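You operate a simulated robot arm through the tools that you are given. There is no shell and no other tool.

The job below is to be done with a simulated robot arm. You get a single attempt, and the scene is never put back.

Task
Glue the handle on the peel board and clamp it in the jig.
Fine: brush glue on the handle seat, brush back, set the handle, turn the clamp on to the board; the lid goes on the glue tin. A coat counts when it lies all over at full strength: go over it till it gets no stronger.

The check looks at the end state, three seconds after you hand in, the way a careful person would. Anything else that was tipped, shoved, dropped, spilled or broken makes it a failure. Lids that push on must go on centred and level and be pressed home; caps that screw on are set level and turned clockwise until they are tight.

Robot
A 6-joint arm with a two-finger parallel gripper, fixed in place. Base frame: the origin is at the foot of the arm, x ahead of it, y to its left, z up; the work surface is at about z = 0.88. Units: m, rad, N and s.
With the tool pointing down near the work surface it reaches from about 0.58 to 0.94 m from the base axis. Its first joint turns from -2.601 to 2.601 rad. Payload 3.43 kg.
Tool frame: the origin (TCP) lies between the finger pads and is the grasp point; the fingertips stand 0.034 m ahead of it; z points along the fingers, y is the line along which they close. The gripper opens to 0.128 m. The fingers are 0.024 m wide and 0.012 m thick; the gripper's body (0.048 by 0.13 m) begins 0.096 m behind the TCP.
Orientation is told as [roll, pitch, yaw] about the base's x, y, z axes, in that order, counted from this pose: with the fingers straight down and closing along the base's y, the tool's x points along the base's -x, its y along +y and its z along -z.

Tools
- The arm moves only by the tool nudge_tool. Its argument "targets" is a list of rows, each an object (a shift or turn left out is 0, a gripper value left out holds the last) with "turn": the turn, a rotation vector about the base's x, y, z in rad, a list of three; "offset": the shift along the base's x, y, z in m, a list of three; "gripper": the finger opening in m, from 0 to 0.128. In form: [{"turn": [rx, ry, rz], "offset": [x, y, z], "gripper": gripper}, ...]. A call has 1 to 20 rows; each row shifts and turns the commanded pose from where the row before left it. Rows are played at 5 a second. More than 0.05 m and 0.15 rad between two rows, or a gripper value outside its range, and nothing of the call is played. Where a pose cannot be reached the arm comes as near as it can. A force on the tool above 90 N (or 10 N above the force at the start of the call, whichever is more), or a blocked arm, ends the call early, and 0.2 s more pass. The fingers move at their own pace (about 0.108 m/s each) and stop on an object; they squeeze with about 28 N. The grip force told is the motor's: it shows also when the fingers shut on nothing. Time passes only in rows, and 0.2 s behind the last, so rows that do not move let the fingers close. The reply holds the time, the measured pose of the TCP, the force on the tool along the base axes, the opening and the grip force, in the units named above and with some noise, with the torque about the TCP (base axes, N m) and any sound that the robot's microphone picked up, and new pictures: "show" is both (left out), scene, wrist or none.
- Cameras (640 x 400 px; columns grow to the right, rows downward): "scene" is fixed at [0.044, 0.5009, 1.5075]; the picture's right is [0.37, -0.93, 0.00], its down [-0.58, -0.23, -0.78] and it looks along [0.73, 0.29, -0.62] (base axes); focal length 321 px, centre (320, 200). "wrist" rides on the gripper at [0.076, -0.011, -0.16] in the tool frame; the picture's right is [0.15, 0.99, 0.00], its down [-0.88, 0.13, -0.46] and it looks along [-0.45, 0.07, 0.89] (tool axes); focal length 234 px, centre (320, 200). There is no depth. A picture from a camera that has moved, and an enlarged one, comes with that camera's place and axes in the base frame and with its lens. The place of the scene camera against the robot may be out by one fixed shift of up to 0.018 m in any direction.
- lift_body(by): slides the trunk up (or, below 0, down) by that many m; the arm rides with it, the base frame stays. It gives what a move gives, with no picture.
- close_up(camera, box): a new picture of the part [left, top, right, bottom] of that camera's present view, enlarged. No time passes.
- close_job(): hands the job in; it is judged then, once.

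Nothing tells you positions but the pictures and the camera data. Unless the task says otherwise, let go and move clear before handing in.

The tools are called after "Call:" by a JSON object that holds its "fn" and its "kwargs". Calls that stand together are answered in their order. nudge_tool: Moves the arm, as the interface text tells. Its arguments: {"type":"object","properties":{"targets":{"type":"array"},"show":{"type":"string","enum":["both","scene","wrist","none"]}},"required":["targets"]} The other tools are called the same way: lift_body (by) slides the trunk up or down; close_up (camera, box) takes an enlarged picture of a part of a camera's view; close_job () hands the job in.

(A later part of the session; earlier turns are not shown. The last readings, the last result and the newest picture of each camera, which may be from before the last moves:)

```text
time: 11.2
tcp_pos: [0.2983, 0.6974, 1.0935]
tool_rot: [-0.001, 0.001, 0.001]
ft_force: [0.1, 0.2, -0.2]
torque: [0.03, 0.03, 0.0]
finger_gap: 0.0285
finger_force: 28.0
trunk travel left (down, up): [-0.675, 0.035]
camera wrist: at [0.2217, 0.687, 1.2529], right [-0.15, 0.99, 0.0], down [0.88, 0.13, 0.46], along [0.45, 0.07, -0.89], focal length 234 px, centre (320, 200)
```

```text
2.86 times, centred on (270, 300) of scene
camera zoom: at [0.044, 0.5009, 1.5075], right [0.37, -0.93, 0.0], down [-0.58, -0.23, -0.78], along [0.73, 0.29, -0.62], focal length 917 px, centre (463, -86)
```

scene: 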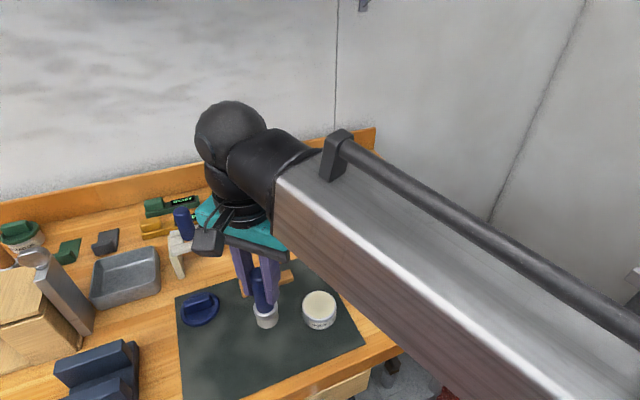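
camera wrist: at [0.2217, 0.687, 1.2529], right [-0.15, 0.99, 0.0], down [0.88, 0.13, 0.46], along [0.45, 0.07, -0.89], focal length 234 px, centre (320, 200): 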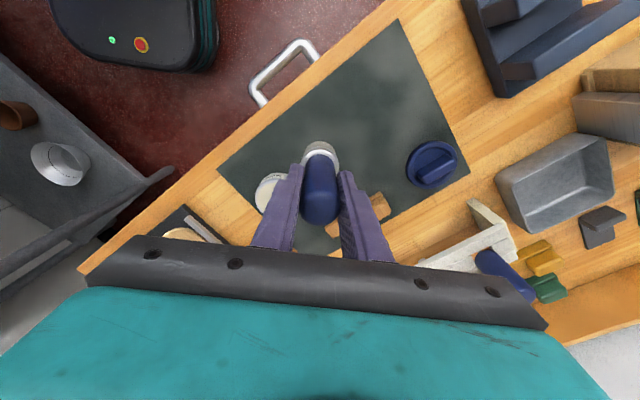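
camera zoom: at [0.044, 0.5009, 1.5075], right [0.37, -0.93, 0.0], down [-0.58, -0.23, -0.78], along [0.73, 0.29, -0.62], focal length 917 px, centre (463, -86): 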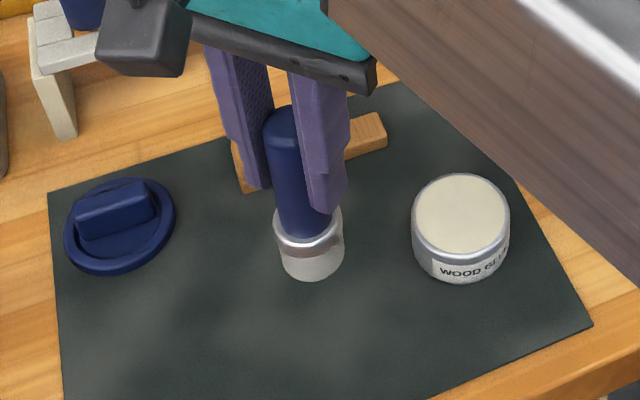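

The silver part came up too: it is the brush's ferrule with its bristles, so the brush stands on the mat by itself (home at about (0.298, 0.697), TCP z 0.986). Next I'll carry it over the tin at (0.398, 0.645) and look.

Call:
{"fn": "nudge_tool", "kwargs": {"targets": [{"offset": [0.034, -0.0175, 0]}, {"offset": [0.033, -0.0175, 0.0]}, {"offset": [0.033, -0.0174, 0.0]}, {"offset": [0, 0, -0.03]}, {}]}}

Call:
{"fn": "close_up", "kwargs": {"camera": "scene", "box": [260, 240, 380, 350]}}

Call:
{"fn": "close_up", "kwargs": {"camera": "wrist", "box": [260, 100, 380, 230]}}

```text
time: 12.4
tcp_pos: [0.3978, 0.646, 1.0631]
tool_rot: [0.0, 0.0, 0.001]
ft_force: [0.0, -0.4, -0.1]
torque: [0.0, 0.0, 0.0]
finger_gap: 0.0283
finger_force: 27.8
trunk travel left (down, up): [-0.675, 0.035]
camera wrist: at [0.3224, 0.6342, 1.2224], right [-0.15, 0.99, 0.0], down [0.88, 0.13, 0.46], along [0.45, 0.07, -0.89], focal length 234 px, centre (320, 200)
```

scene: 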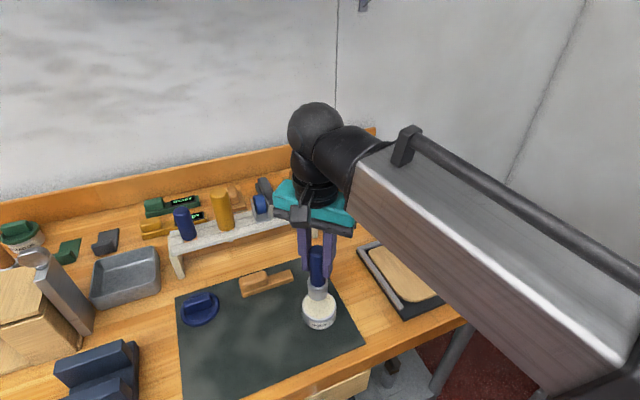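
wrist: 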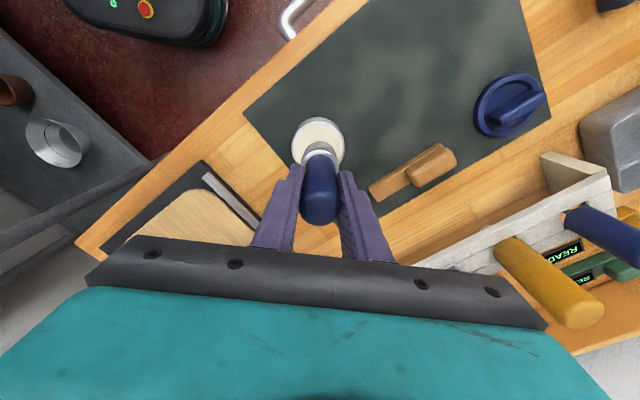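

```text
3.64 times, centred on (320, 295) of scene
camera zoom: at [0.044, 0.5009, 1.5075], right [0.37, -0.93, 0.0], down [-0.58, -0.23, -0.78], along [0.73, 0.29, -0.62], focal length 1167 px, centre (320, -146)
```

zoom: 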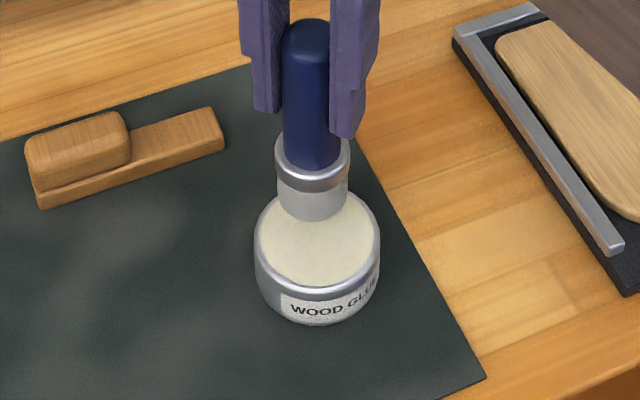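

```text
3.08 times, centred on (320, 165) of wrist
camera zoom: at [0.3224, 0.6342, 1.2224], right [-0.15, 0.99, 0.0], down [0.88, 0.13, 0.46], along [0.45, 0.07, -0.89], focal length 720 px, centre (320, 308)
```

zoom: 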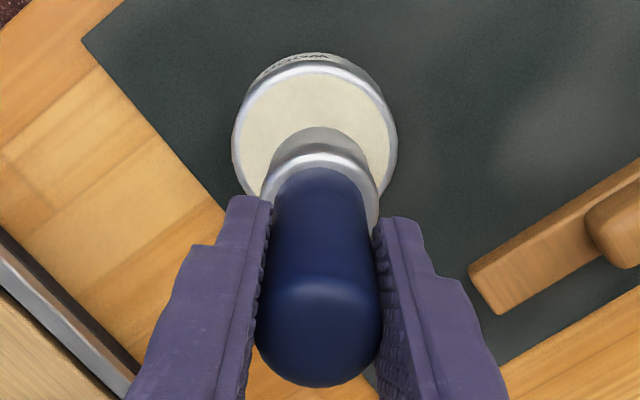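

Brush and tin line up. I'll lower slowly into the glue, watching the force.

Call:
{"fn": "nudge_tool", "kwargs": {"targets": [{"offset": [0, -0.001, -0.02]}, {"offset": [0, 0, -0.015]}, {"offset": [0, 0, -0.008]}, {"offset": [0, 0, -0.005]}, {}]}}

Call:
{"fn": "close_up", "kwargs": {"camera": "scene", "box": [260, 240, 380, 350]}}

```text
time: 13.6
tcp_pos: [0.397, 0.6436, 1.014]
tool_rot: [0.002, 0.0, 0.001]
ft_force: [1.6, 4.0, 21.3]
torque: [0.28, -0.08, -0.01]
finger_gap: 0.0283
finger_force: 27.9
trunk travel left (down, up): [-0.675, 0.035]
camera wrist: at [0.32, 0.6321, 1.1744], right [-0.15, 0.99, 0.0], down [0.88, 0.13, 0.46], along [0.45, 0.07, -0.89], focal length 234 px, centre (320, 200)
```

scene: 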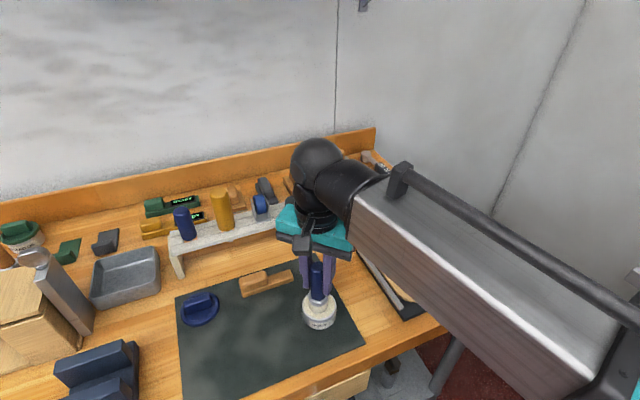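
wrist: 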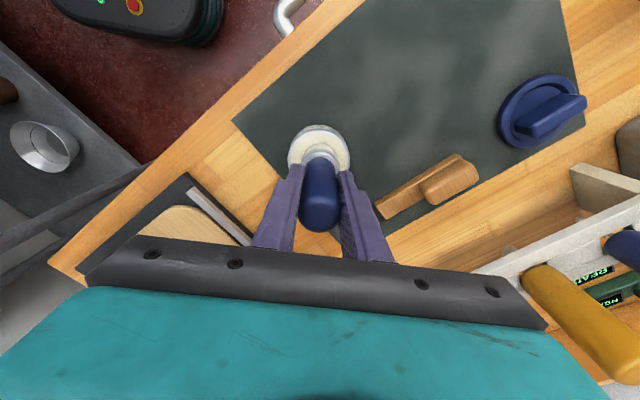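

```text
3.64 times, centred on (320, 295) of scene
camera zoom: at [0.044, 0.5009, 1.5075], right [0.37, -0.93, 0.0], down [-0.58, -0.23, -0.78], along [0.73, 0.29, -0.62], focal length 1167 px, centre (320, -146)
```

zoom: 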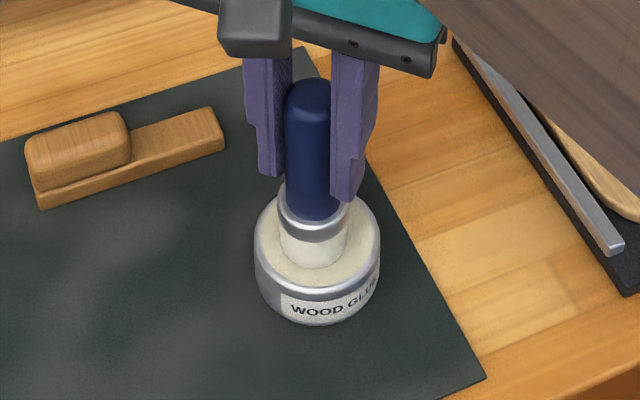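

The bristles turned cream, so they are loaded with glue. I'll lift off the tin.

Call:
{"fn": "nudge_tool", "kwargs": {"targets": [{"offset": [0, 0, 0.01]}, {"offset": [0, 0, 0.03]}, {"offset": [0, 0, 0.04]}, {}]}}

Call:
{"fn": "close_up", "kwargs": {"camera": "scene", "box": [260, 220, 380, 350]}}

```text
time: 14.6
tcp_pos: [0.3959, 0.6436, 1.0931]
tool_rot: [0.0, -0.001, -0.001]
ft_force: [0.0, -0.1, -1.2]
torque: [0.02, 0.01, 0.05]
finger_gap: 0.028
finger_force: 27.6
trunk travel left (down, up): [-0.675, 0.035]
camera wrist: at [0.3209, 0.6323, 1.2534], right [-0.15, 0.99, 0.0], down [0.88, 0.13, 0.46], along [0.45, 0.07, -0.89], focal length 234 px, centre (320, 200)
```

scene: 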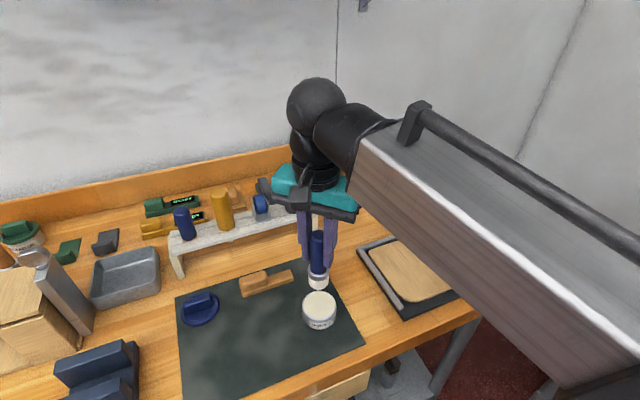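
wrist: 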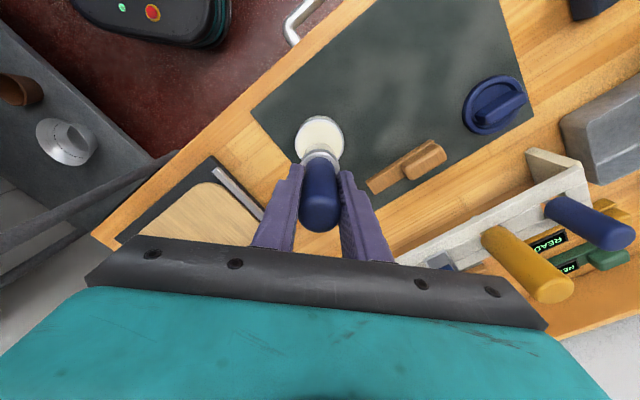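

```text
3.08 times, centred on (320, 285) of scene
camera zoom: at [0.044, 0.5009, 1.5075], right [0.37, -0.93, 0.0], down [-0.58, -0.23, -0.78], along [0.73, 0.29, -0.62], focal length 987 px, centre (320, -62)
```

zoom: 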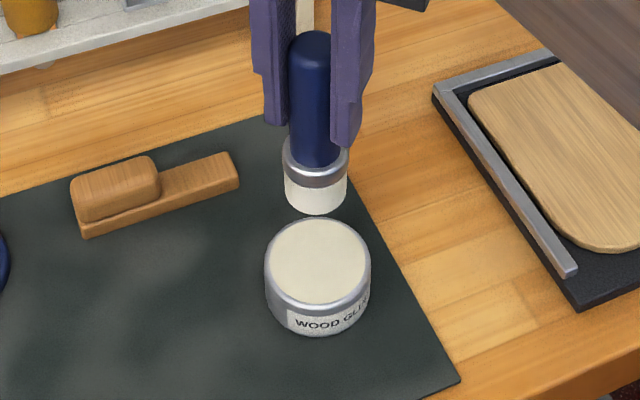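

The brush is loaded. From the wrist views I fit the board to a centre of about (0.620, 0.456), edges at 45°, about 0.17 deep by 0.23 wide. I'll carry the brush over its middle line and come down gently.

Call:
{"fn": "nudge_tool", "kwargs": {"targets": [{"offset": [0.029, -0.03, 0]}, {"offset": [0.029, -0.03, 0]}, {"offset": [0.029, -0.03, 0]}, {"offset": [0.029, -0.03, 0]}, {"offset": [0.029, -0.03, 0]}, {"offset": [0.029, -0.03, 0]}, {"offset": [0.029, -0.029, 0]}, {"offset": [0, 0, -0.03]}, {"offset": [0, 0, -0.03]}, {}]}}

Call:
{"fn": "close_up", "kwargs": {"camera": "scene", "box": [340, 190, 500, 320]}}

Call:
{"fn": "close_up", "kwargs": {"camera": "wrist", "box": [220, 40, 420, 240]}}

```text
time: 16.8
tcp_pos: [0.6004, 0.4335, 1.0333]
tool_rot: [-0.001, 0.0, -0.001]
ft_force: [-0.4, -0.3, -0.1]
torque: [0.0, -0.02, 0.02]
finger_gap: 0.0281
finger_force: 27.7
trunk travel left (down, up): [-0.675, 0.035]
camera wrist: at [0.5239, 0.4238, 1.1927], right [-0.15, 0.99, 0.0], down [0.88, 0.13, 0.46], along [0.45, 0.07, -0.89], focal length 234 px, centre (320, 200)
```

scene: 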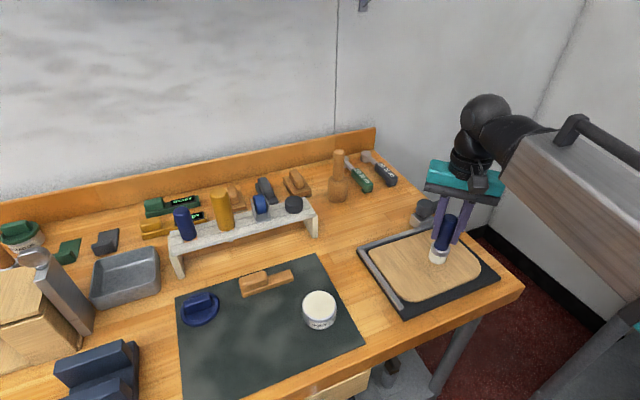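
wrist: 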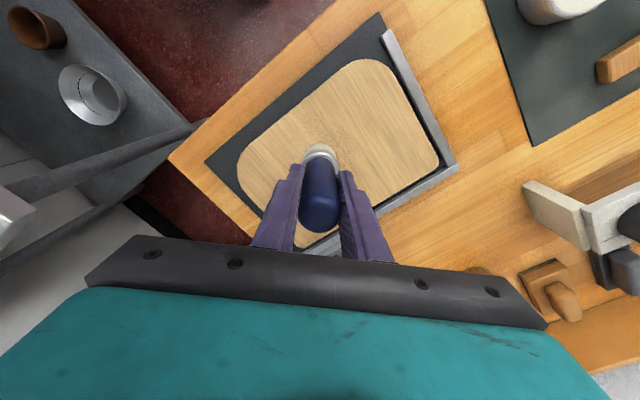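

```text
3.08 times, centred on (420, 255) of scene
camera zoom: at [0.044, 0.5009, 1.5075], right [0.37, -0.93, 0.0], down [-0.58, -0.23, -0.78], along [0.73, 0.29, -0.62], focal length 987 px, centre (12, 31)
```

zoom: 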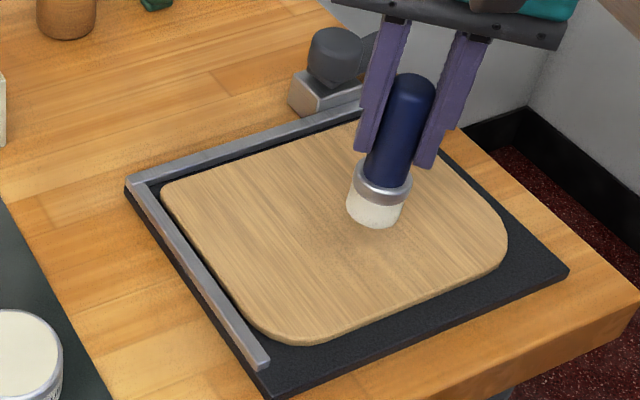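

```text
2.00 times, centred on (320, 140) of wrist
camera zoom: at [0.5239, 0.4238, 1.1927], right [-0.15, 0.99, 0.0], down [0.88, 0.13, 0.46], along [0.45, 0.07, -0.89], focal length 468 px, centre (320, 320)
```

zoom: 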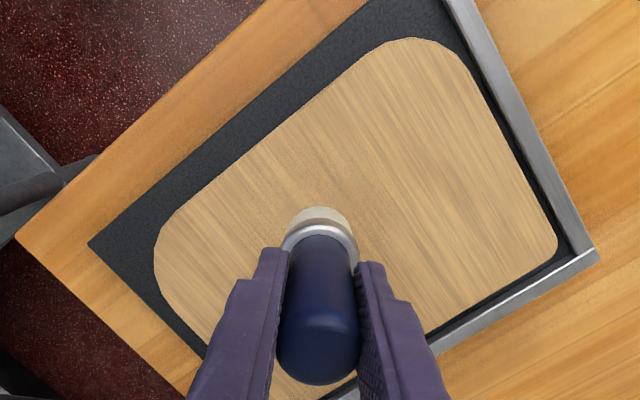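

The tip is about 25 mm above the board near its middle. I'll descend in small steps until there is light contact.

Call:
{"fn": "nudge_tool", "kwargs": {"targets": [{"offset": [0, 0, -0.008]}, {"offset": [0, 0, -0.006]}, {"offset": [0, 0, -0.004]}, {}], "show": "none"}}

```text
time: 17.8
tcp_pos: [0.5999, 0.4353, 1.0155]
tool_rot: [0.001, -0.001, -0.001]
ft_force: [0.2, 0.2, -1.0]
torque: [0.02, 0.01, -0.02]
finger_gap: 0.0281
finger_force: 27.9
trunk travel left (down, up): [-0.675, 0.035]
```

Call:
{"fn": "nudge_tool", "kwargs": {"targets": [{"offset": [0, 0, -0.003]}, {"offset": [0, 0, -0.003]}, {}], "show": "none"}}

```text
time: 18.6
tcp_pos: [0.5992, 0.4346, 1.0084]
tool_rot: [0.001, -0.001, 0.001]
ft_force: [-0.3, 0.6, -0.3]
torque: [0.05, 0.03, -0.02]
finger_gap: 0.0281
finger_force: 27.8
trunk travel left (down, up): [-0.675, 0.035]
```

No contact yet at TCP z 1.008, so I'll continue down.

Call:
{"fn": "nudge_tool", "kwargs": {"targets": [{"offset": [0, 0, -0.002]}, {"offset": [0, 0, -0.002]}, {}], "show": "scene"}}

Call:
{"fn": "close_up", "kwargs": {"camera": "scene", "box": [370, 210, 490, 310]}}

```text
time: 19.4
tcp_pos: [0.5979, 0.4352, 1.0056]
tool_rot: [-0.001, 0.001, -0.002]
ft_force: [-0.8, -0.2, -0.6]
torque: [-0.02, -0.03, 0.03]
finger_gap: 0.0281
finger_force: 27.9
trunk travel left (down, up): [-0.675, 0.035]
```

scene: 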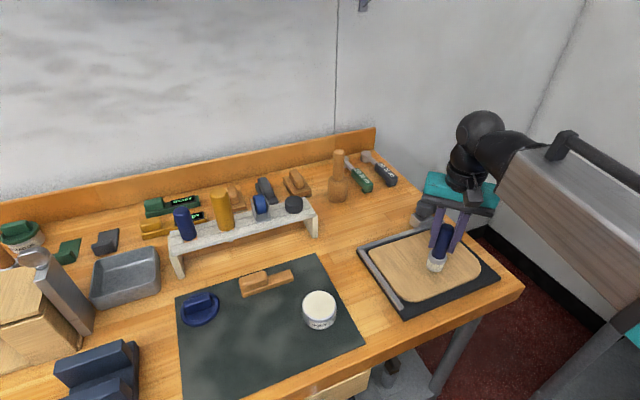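

```text
4.00 times, centred on (430, 260) of scene
camera zoom: at [0.044, 0.5009, 1.5075], right [0.37, -0.93, 0.0], down [-0.58, -0.23, -0.78], along [0.73, 0.29, -0.62], focal length 1284 px, centre (-120, -40)
```

zoom: 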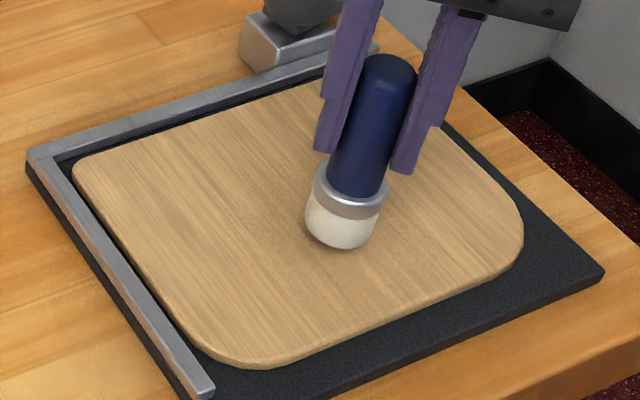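

Close, but no contact yet. I'll keep going down in 2 mm steps.

Call:
{"fn": "nudge_tool", "kwargs": {"targets": [{"offset": [0, 0, -0.002]}, {"offset": [0, 0, -0.002]}, {}], "show": "none"}}

```text
time: 20.2
tcp_pos: [0.6008, 0.4344, 1.0029]
tool_rot: [0.0, 0.0, 0.001]
ft_force: [-0.5, -0.4, -0.5]
torque: [0.02, 0.06, 0.02]
finger_gap: 0.0282
finger_force: 28.2
trunk travel left (down, up): [-0.675, 0.035]
```

Call:
{"fn": "nudge_tool", "kwargs": {"targets": [{"offset": [0, 0, -0.002]}, {"offset": [0, 0, -0.002]}, {}], "show": "scene"}}

Call:
{"fn": "close_up", "kwargs": {"camera": "scene", "box": [405, 240, 465, 290]}}

```text
time: 21.0
tcp_pos: [0.6005, 0.4344, 0.998]
tool_rot: [0.001, -0.002, 0.0]
ft_force: [-0.2, 1.6, 3.3]
torque: [0.09, -0.07, 0.0]
finger_gap: 0.0282
finger_force: 28.2
trunk travel left (down, up): [-0.675, 0.035]
```

scene: 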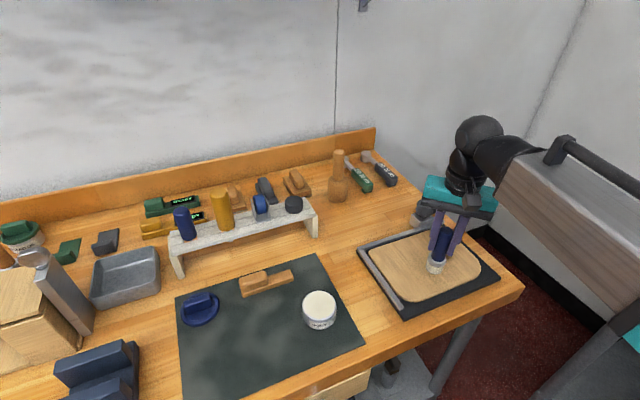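

```text
8.00 times, centred on (435, 265) of scene
camera zoom: at [0.044, 0.5009, 1.5075], right [0.37, -0.93, 0.0], down [-0.58, -0.23, -0.78], along [0.73, 0.29, -0.62], focal length 2567 px, centre (-600, -320)
```

zoom: 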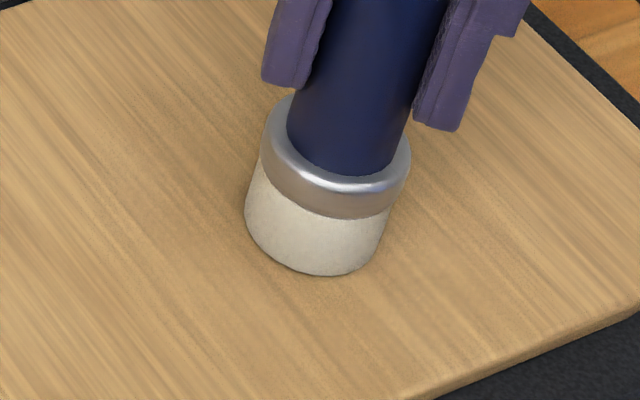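

Light contact at TCP z≈0.998. I'll make one short stroke toward the front edge, lift, and see what took the glue.

Call:
{"fn": "nudge_tool", "kwargs": {"targets": [{"offset": [-0.01, -0.01, -0.0005]}, {"offset": [-0.01, -0.01, 0]}, {}, {"offset": [0, 0, 0.03]}, {"offset": [-0.035, 0.035, 0.0]}, {"offset": [-0.035, 0.035, 0.02]}, {}]}}

Call:
{"fn": "close_up", "kwargs": {"camera": "scene", "box": [360, 210, 500, 320]}}

Call:
{"fn": "close_up", "kwargs": {"camera": "wrist", "box": [160, 80, 360, 240]}}

```text
refused: row 6 steps farther than a row can; nothing moved
```

```text
3.64 times, centred on (430, 265) of scene
camera zoom: at [0.044, 0.5009, 1.5075], right [0.37, -0.93, 0.0], down [-0.58, -0.23, -0.78], along [0.73, 0.29, -0.62], focal length 1167 px, centre (-80, -36)
```

zoom: 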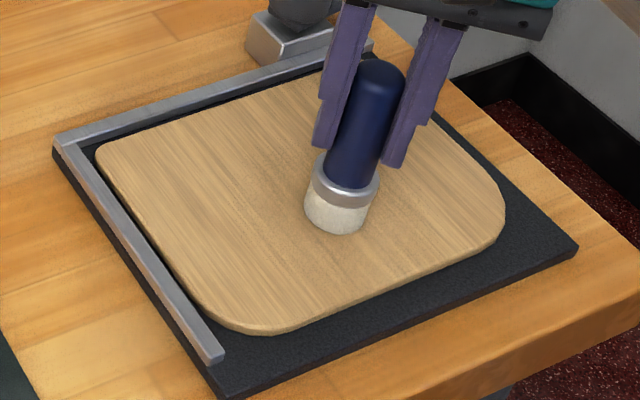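

```text
2.50 times, centred on (260, 160) of wrist
camera zoom: at [0.5236, 0.4231, 1.1576], right [-0.15, 0.99, 0.0], down [0.88, 0.13, 0.46], along [0.45, 0.07, -0.89], focal length 585 px, centre (470, 300)
```

zoom: 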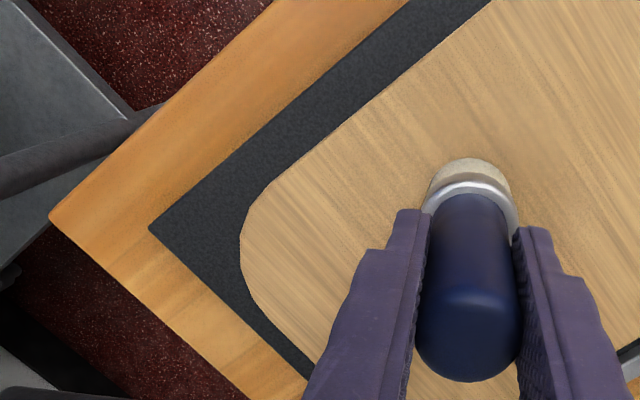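

A row was too long. I'll redo the stroke with the side-step split up.

Call:
{"fn": "nudge_tool", "kwargs": {"targets": [{"offset": [-0.01, -0.01, -0.0005]}, {"offset": [-0.01, -0.01, 0]}, {}, {"offset": [0, 0, 0.03]}, {"offset": [-0.03, 0.03, 0.01]}, {"offset": [-0.03, 0.03, 0.01]}, {"offset": [-0.02, 0.02, 0.0]}, {}]}}

Call:
{"fn": "close_up", "kwargs": {"camera": "scene", "box": [360, 210, 500, 320]}}

Call:
{"fn": "close_up", "kwargs": {"camera": "wrist", "box": [120, 80, 360, 240]}}

```text
time: 22.8
tcp_pos: [0.4998, 0.4938, 1.0473]
tool_rot: [0.001, 0.001, 0.0]
ft_force: [-0.1, 0.5, -2.2]
torque: [0.02, 0.02, -0.01]
finger_gap: 0.028
finger_force: 28.2
trunk travel left (down, up): [-0.675, 0.035]
camera wrist: at [0.4233, 0.4839, 1.2071], right [-0.15, 0.99, 0.0], down [0.88, 0.13, 0.46], along [0.45, 0.07, -0.89], focal length 234 px, centre (320, 200)
```

scene: 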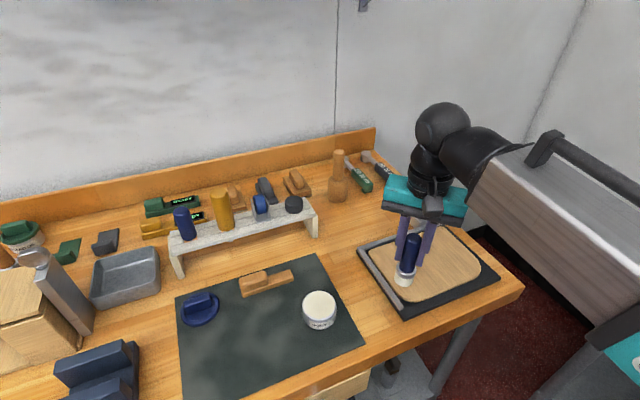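
wrist: 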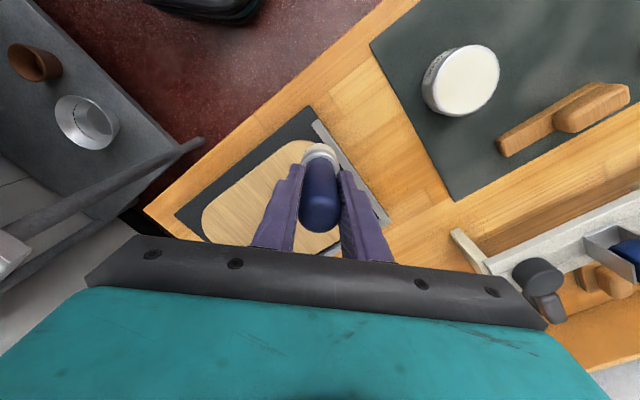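

```text
3.64 times, centred on (430, 265) of scene
camera zoom: at [0.044, 0.5009, 1.5075], right [0.37, -0.93, 0.0], down [-0.58, -0.23, -0.78], along [0.73, 0.29, -0.62], focal length 1167 px, centre (-80, -36)
```

zoom: 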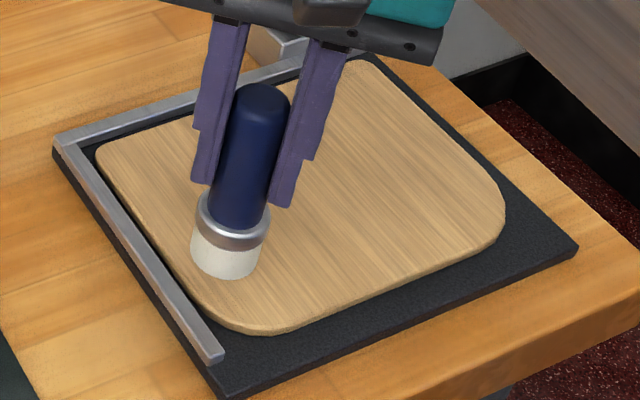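

```text
2.50 times, centred on (240, 160) of wrist
camera zoom: at [0.4233, 0.4839, 1.2071], right [-0.15, 0.99, 0.0], down [0.88, 0.13, 0.46], along [0.45, 0.07, -0.89], focal length 585 px, centre (520, 300)
```

zoom: 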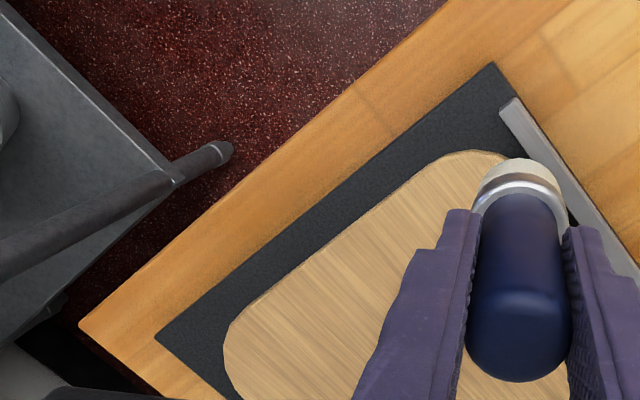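

No obvious mark where I touched. I'll zoom in on that spot to be sure.

Call:
{"fn": "close_up", "kwargs": {"camera": "scene", "box": [410, 235, 470, 295]}}

Call:
{"fn": "close_up", "kwargs": {"camera": "wrist", "box": [190, 130, 300, 240]}}

```text
6.67 times, centred on (440, 265) of scene
camera zoom: at [0.044, 0.5009, 1.5075], right [0.37, -0.93, 0.0], down [-0.58, -0.23, -0.78], along [0.73, 0.29, -0.62], focal length 2139 px, centre (-480, -233)
```

zoom: 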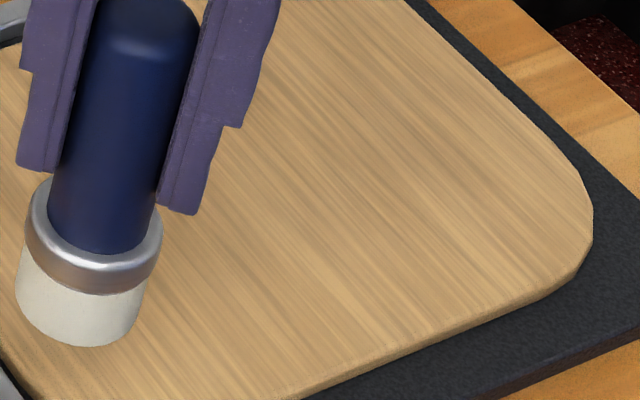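

```text
3.64 times, centred on (245, 185) of wrist
camera zoom: at [0.4233, 0.4839, 1.2071], right [-0.15, 0.99, 0.0], down [0.88, 0.13, 0.46], along [0.45, 0.07, -0.89], focal length 852 px, centre (593, 254)
```

zoom: 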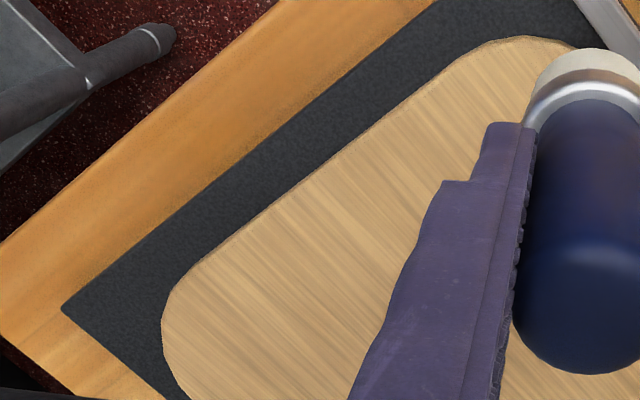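

Nothing took there. I'll sweep the brush along the board's centre line parallel to the rail, at light pressure, then look again.

Call:
{"fn": "nudge_tool", "kwargs": {"targets": [{"offset": [0.028, 0.013, 0]}, {"offset": [0.028, 0.013, 0]}, {"offset": [0, 0, -0.03]}, {"offset": [0, 0, -0.015]}, {"offset": [0, 0, -0.005]}, {"offset": [0.0127, -0.0127, 0]}, {"offset": [0.0127, -0.0127, 0]}, {"offset": [0.0127, -0.0127, 0]}, {"offset": [0.0127, -0.0127, 0]}, {"offset": [0.0127, -0.0127, 0]}, {"offset": [0.0127, -0.0127, 0]}, {"offset": [0.0127, -0.0127, 0]}, {"offset": [0.0127, -0.0127, 0]}, {"offset": [0.0127, -0.0127, 0]}, {"offset": [0.0127, -0.0127, 0]}]}}

Call:
{"fn": "close_up", "kwargs": {"camera": "scene", "box": [360, 210, 500, 320]}}

```text
time: 26.0
tcp_pos: [0.6835, 0.3922, 0.9988]
tool_rot: [-0.002, 0.001, -0.002]
ft_force: [0.6, 0.1, -0.3]
torque: [0.0, -0.01, 0.01]
finger_gap: 0.0281
finger_force: 27.5
trunk travel left (down, up): [-0.675, 0.035]
camera wrist: at [0.607, 0.3815, 1.1577], right [-0.15, 0.99, 0.0], down [0.88, 0.13, 0.46], along [0.45, 0.07, -0.89], focal length 234 px, centre (320, 200)
```

scene: 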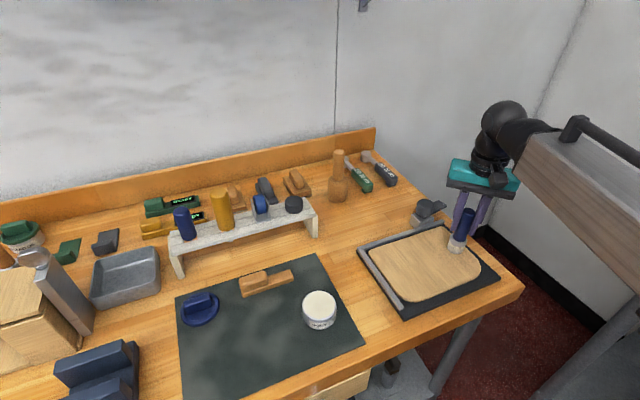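
wrist: 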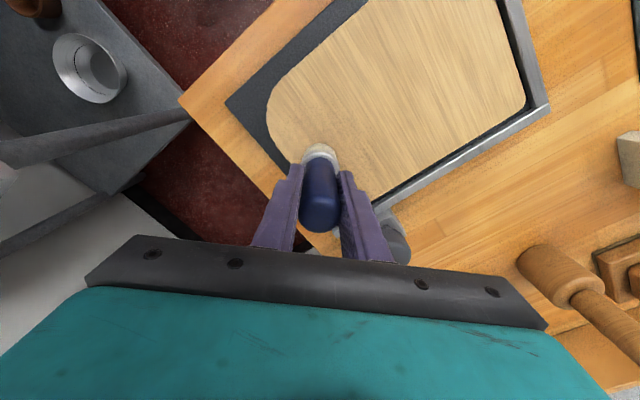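

```text
3.64 times, centred on (430, 265) of scene
camera zoom: at [0.044, 0.5009, 1.5075], right [0.37, -0.93, 0.0], down [-0.58, -0.23, -0.78], along [0.73, 0.29, -0.62], focal length 1167 px, centre (-80, -36)
```

zoom: 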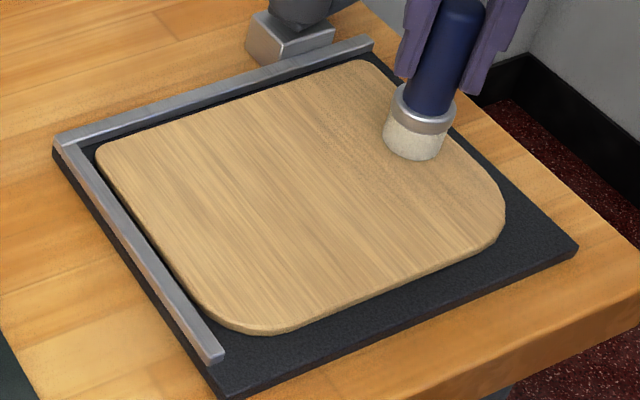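

The brush skimmed without contact. I'll lower about 3 mm, check the force, and sweep back.

Call:
{"fn": "nudge_tool", "kwargs": {"targets": [{"offset": [-0.0127, 0.0127, -0.0015]}, {"offset": [0, 0, -0.0015]}, {}], "show": "none"}}

```text
time: 26.8
tcp_pos: [0.6691, 0.4041, 0.9961]
tool_rot: [0.001, -0.001, 0.001]
ft_force: [4.1, -3.0, 20.5]
torque: [-0.14, -0.22, 0.0]
finger_gap: 0.0284
finger_force: 27.9
trunk travel left (down, up): [-0.675, 0.035]
```

Firm contact now. I'll sweep back along the centre line and then lift to look.

Call:
{"fn": "nudge_tool", "kwargs": {"targets": [{"offset": [-0.0127, 0.0127, 0.0005]}, {"offset": [-0.0127, 0.0127, 0]}, {"offset": [-0.0127, 0.0127, 0]}, {"offset": [-0.0127, 0.0127, 0]}]}}

Call:
{"fn": "close_up", "kwargs": {"camera": "scene", "box": [360, 210, 500, 320]}}

```text
time: 27.8
tcp_pos: [0.6183, 0.4555, 0.9957]
tool_rot: [0.0, -0.002, 0.0]
ft_force: [3.5, -4.8, 13.9]
torque: [-0.33, -0.16, 0.01]
finger_gap: 0.0283
finger_force: 28.0
trunk travel left (down, up): [-0.675, 0.035]
camera wrist: at [0.5429, 0.4451, 1.1556], right [-0.15, 0.99, 0.0], down [0.88, 0.13, 0.46], along [0.45, 0.07, -0.89], focal length 234 px, centre (320, 200)
```

scene: 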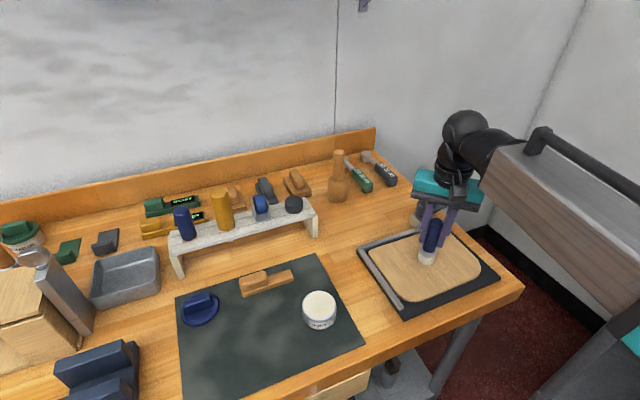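
wrist: 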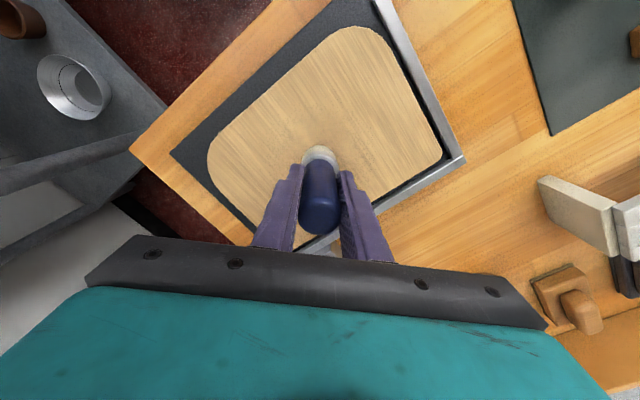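

```text
3.64 times, centred on (430, 265) of scene
camera zoom: at [0.044, 0.5009, 1.5075], right [0.37, -0.93, 0.0], down [-0.58, -0.23, -0.78], along [0.73, 0.29, -0.62], focal length 1167 px, centre (-80, -36)
```

zoom: 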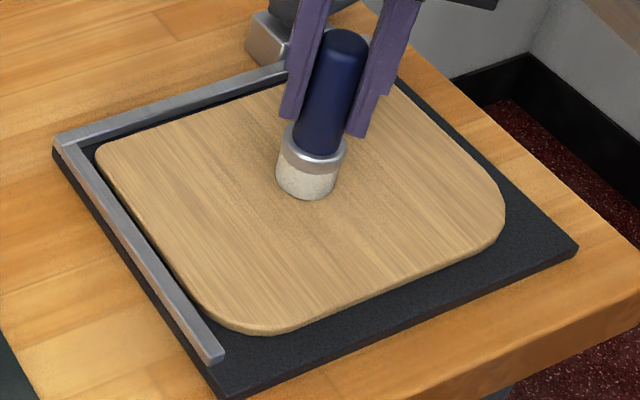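

No mark on the right half. I'll continue over the left half and then sweep the back strip.

Call:
{"fn": "nudge_tool", "kwargs": {"targets": [{"offset": [-0.0127, 0.0127, 0]}, {"offset": [-0.0127, 0.0127, 0]}, {"offset": [-0.0127, 0.0127, 0]}, {"offset": [-0.0127, 0.0127, 0]}, {"offset": [0.0127, 0.0127, 0]}, {"offset": [0.0127, 0.0127, 0]}, {"offset": [0.007, 0.007, 0]}, {"offset": [0.0127, -0.0127, 0]}, {"offset": [0.0127, -0.0127, 0]}, {"offset": [0.0127, -0.0127, 0]}, {"offset": [0.0127, -0.0127, 0]}]}}

Call:
{"fn": "close_up", "kwargs": {"camera": "scene", "box": [360, 210, 500, 320]}}

Call:
{"fn": "close_up", "kwargs": {"camera": "wrist", "box": [220, 0, 440, 240]}}

```text
time: 30.2
tcp_pos: [0.653, 0.4903, 0.9962]
tool_rot: [0.001, 0.002, 0.0]
ft_force: [0.1, 1.4, 4.0]
torque: [0.11, 0.14, 0.01]
finger_gap: 0.0279
finger_force: 27.8
trunk travel left (down, up): [-0.675, 0.035]
camera wrist: at [0.5757, 0.4794, 1.1553], right [-0.15, 0.99, 0.0], down [0.88, 0.13, 0.46], along [0.45, 0.07, -0.89], focal length 234 px, centre (320, 200)
```

scene: 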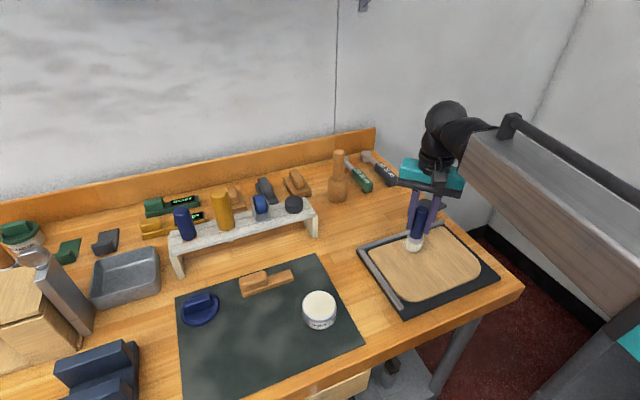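
wrist: 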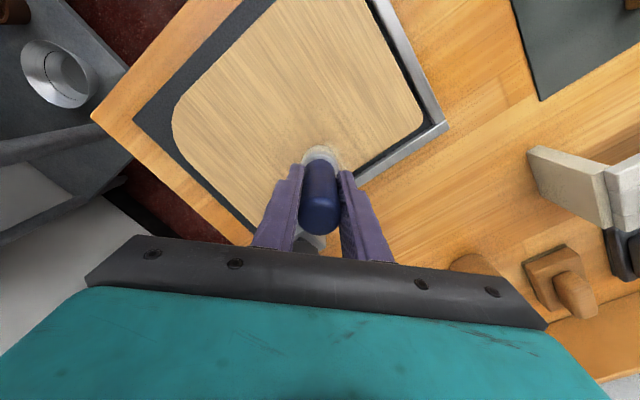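

```text
3.64 times, centred on (430, 265) of scene
camera zoom: at [0.044, 0.5009, 1.5075], right [0.37, -0.93, 0.0], down [-0.58, -0.23, -0.78], along [0.73, 0.29, -0.62], focal length 1167 px, centre (-80, -36)
```

zoom: 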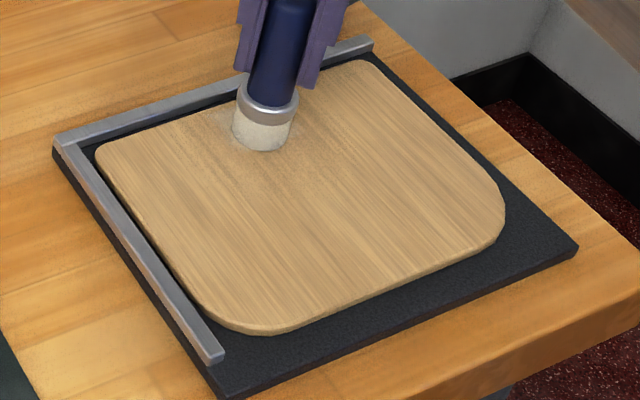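

```text
1.67 times, centred on (330, 120) of wrist
camera zoom: at [0.5757, 0.4794, 1.1553], right [-0.15, 0.99, 0.0], down [0.88, 0.13, 0.46], along [0.45, 0.07, -0.89], focal length 390 px, centre (303, 333)
```

zoom: 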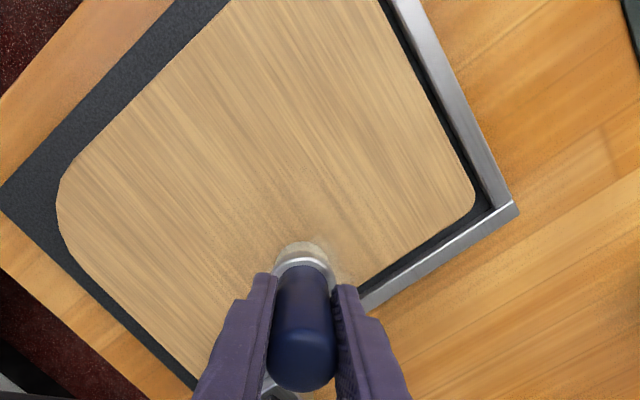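

A pale film appears around the brush at the middle of the back edge, so the seat is there. I'll lift and move aside to see its shape.

Call:
{"fn": "nudge_tool", "kwargs": {"targets": [{"offset": [0, 0, 0.03]}, {"offset": [-0.03, 0.03, 0.02]}, {"offset": [-0.03, 0.03, 0.01]}, {"offset": [-0.03, 0.03, 0.0]}, {}]}}

Call:
{"fn": "close_up", "kwargs": {"camera": "scene", "box": [360, 210, 500, 320]}}

Call:
{"fn": "close_up", "kwargs": {"camera": "scene", "box": [385, 215, 455, 265]}}

```text
time: 31.4
tcp_pos: [0.5611, 0.5801, 1.0551]
tool_rot: [0.0, -0.001, 0.0]
ft_force: [0.4, 0.4, -0.6]
torque: [0.01, 0.01, 0.0]
finger_gap: 0.0279
finger_force: 28.3
trunk travel left (down, up): [-0.675, 0.035]
camera wrist: at [0.4855, 0.5689, 1.2146], right [-0.15, 0.99, 0.0], down [0.88, 0.13, 0.46], along [0.45, 0.07, -0.89], focal length 234 px, centre (320, 200)
```

scene: 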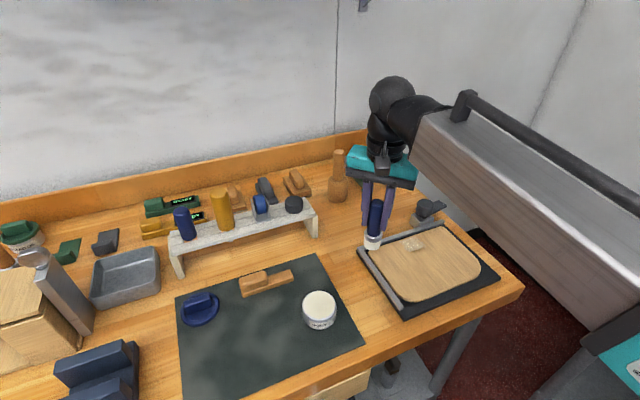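
wrist: 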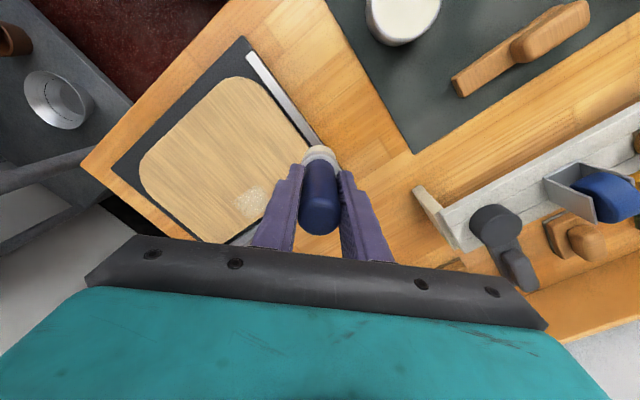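

```text
3.64 times, centred on (430, 265) of scene
camera zoom: at [0.044, 0.5009, 1.5075], right [0.37, -0.93, 0.0], down [-0.58, -0.23, -0.78], along [0.73, 0.29, -0.62], focal length 1167 px, centre (-80, -36)
```

zoom: 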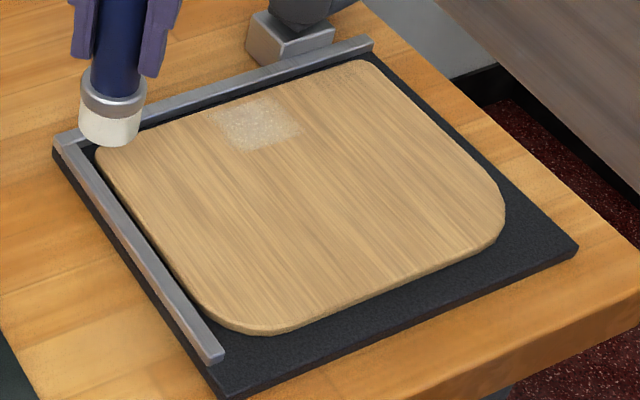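

```text
8.00 times, centred on (420, 240) of scene
camera zoom: at [0.044, 0.5009, 1.5075], right [0.37, -0.93, 0.0], down [-0.58, -0.23, -0.78], along [0.73, 0.29, -0.62], focal length 2567 px, centre (-480, -120)
```

zoom: 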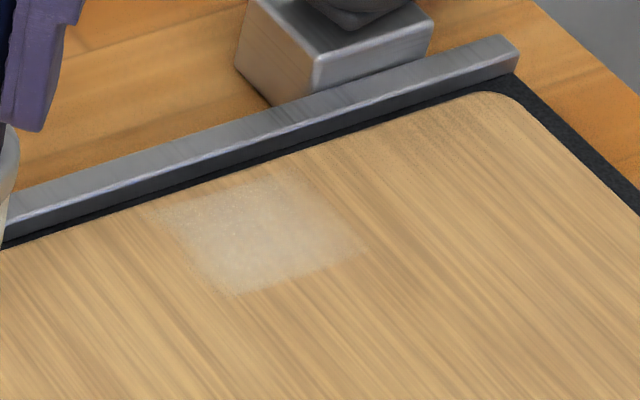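

A faint rectangular seat has appeared at the middle of the board's back edge. I'll measure it from the wrist camera.

Call:
{"fn": "close_up", "kwargs": {"camera": "wrist", "box": [200, 150, 300, 250]}}

Call:
{"fn": "close_up", "kwargs": {"camera": "scene", "box": [395, 228, 435, 258]}}

```text
4.00 times, centred on (250, 200) of wrist
camera zoom: at [0.4855, 0.5689, 1.2146], right [-0.15, 0.99, 0.0], down [0.88, 0.13, 0.46], along [0.45, 0.07, -0.89], focal length 937 px, centre (600, 200)
```

zoom: 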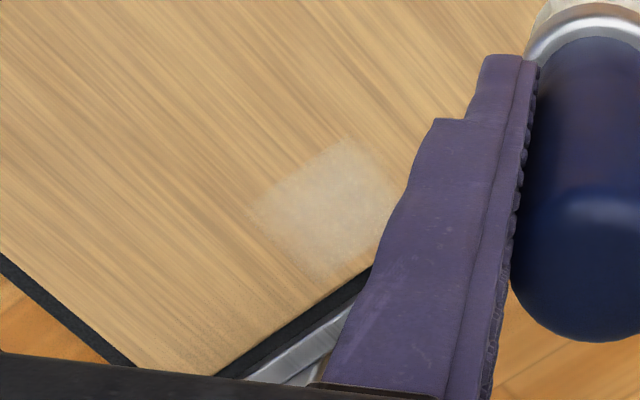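

```text
13.33 times, centred on (415, 243) of scene
camera zoom: at [0.044, 0.5009, 1.5075], right [0.37, -0.93, 0.0], down [-0.58, -0.23, -0.78], along [0.73, 0.29, -0.62], focal length 4278 px, centre (-947, -373)
```

zoom: 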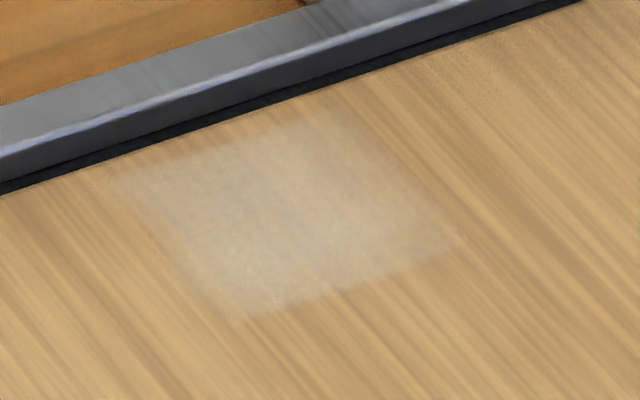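

The seat spans roughly s=x+y from 1.13 to 1.19 and d=x−y from 0.14 to 0.21, so it lies against the back edge and the handle will overhang the rail. I'll brush back and forth over it at light pressure.

Call:
{"fn": "nudge_tool", "kwargs": {"targets": [{"offset": [0.027, -0.024, 0]}, {"offset": [0.027, -0.024, 0]}, {"offset": [0.0275, -0.0245, 0]}, {"offset": [0, 0, -0.04]}, {"offset": [0, 0, -0.0198]}, {"offset": [0.0127, -0.0127, 0]}, {"offset": [0.0127, -0.0127, 0]}, {"offset": [0.0127, -0.0127, 0]}, {"offset": [0.0125, 0.0125, 0]}, {"offset": [-0.0127, 0.0127, 0]}, {"offset": [-0.0127, 0.0127, 0]}, {"offset": [-0.0127, 0.0127, 0]}, {"offset": [-0.0125, -0.0125, 0]}, {"offset": [0.0127, -0.0127, 0]}, {"offset": [0.0127, -0.0127, 0]}, {"offset": [0.0127, -0.0127, 0]}, {"offset": [0.0125, 0.0125, 0]}, {"offset": [-0.0127, 0.0127, 0]}, {"offset": [-0.0127, 0.0127, 0]}, {"offset": [-0.0127, 0.0127, 0]}]}}

Call:
{"fn": "close_up", "kwargs": {"camera": "scene", "box": [380, 215, 460, 265]}}

```text
time: 35.6
tcp_pos: [0.6557, 0.5189, 0.9946]
tool_rot: [0.001, -0.001, 0.0]
ft_force: [2.1, -2.0, 10.8]
torque: [-0.18, -0.16, -0.01]
finger_gap: 0.0282
finger_force: 28.1
trunk travel left (down, up): [-0.675, 0.035]
camera wrist: at [0.5797, 0.508, 1.1551], right [-0.15, 0.99, 0.0], down [0.88, 0.13, 0.46], along [0.45, 0.07, -0.89], focal length 234 px, centre (320, 200)
```

scene: 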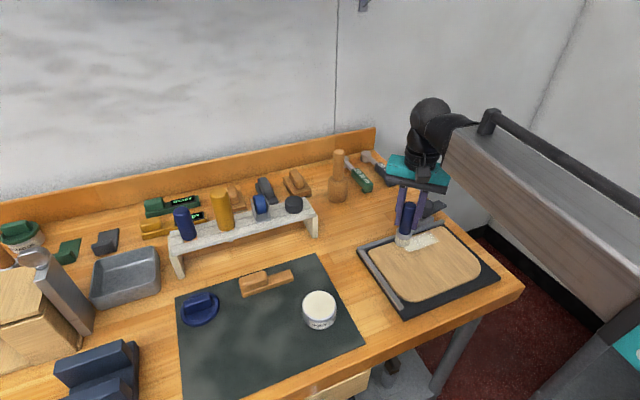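
wrist: 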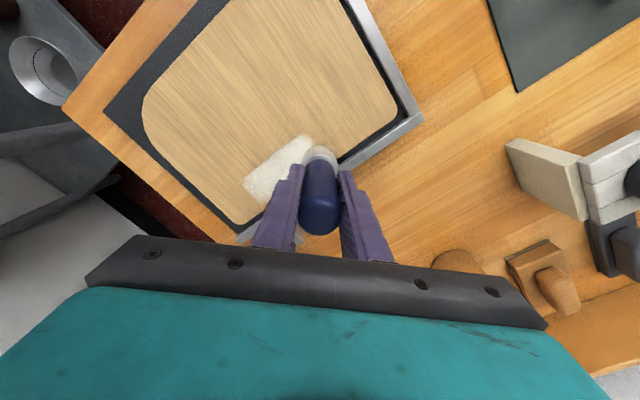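

```text
8.00 times, centred on (420, 240) of scene
camera zoom: at [0.044, 0.5009, 1.5075], right [0.37, -0.93, 0.0], down [-0.58, -0.23, -0.78], along [0.73, 0.29, -0.62], focal length 2567 px, centre (-480, -120)
```

zoom: 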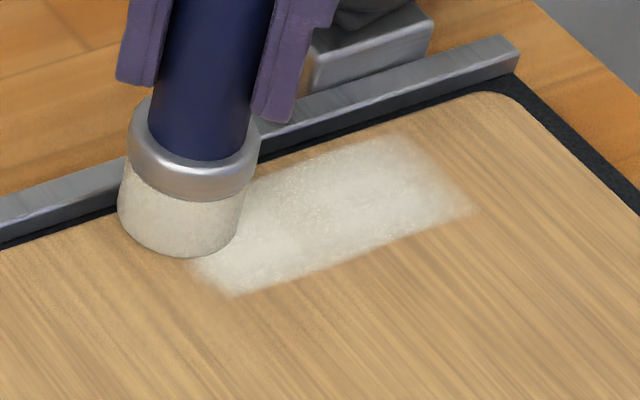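

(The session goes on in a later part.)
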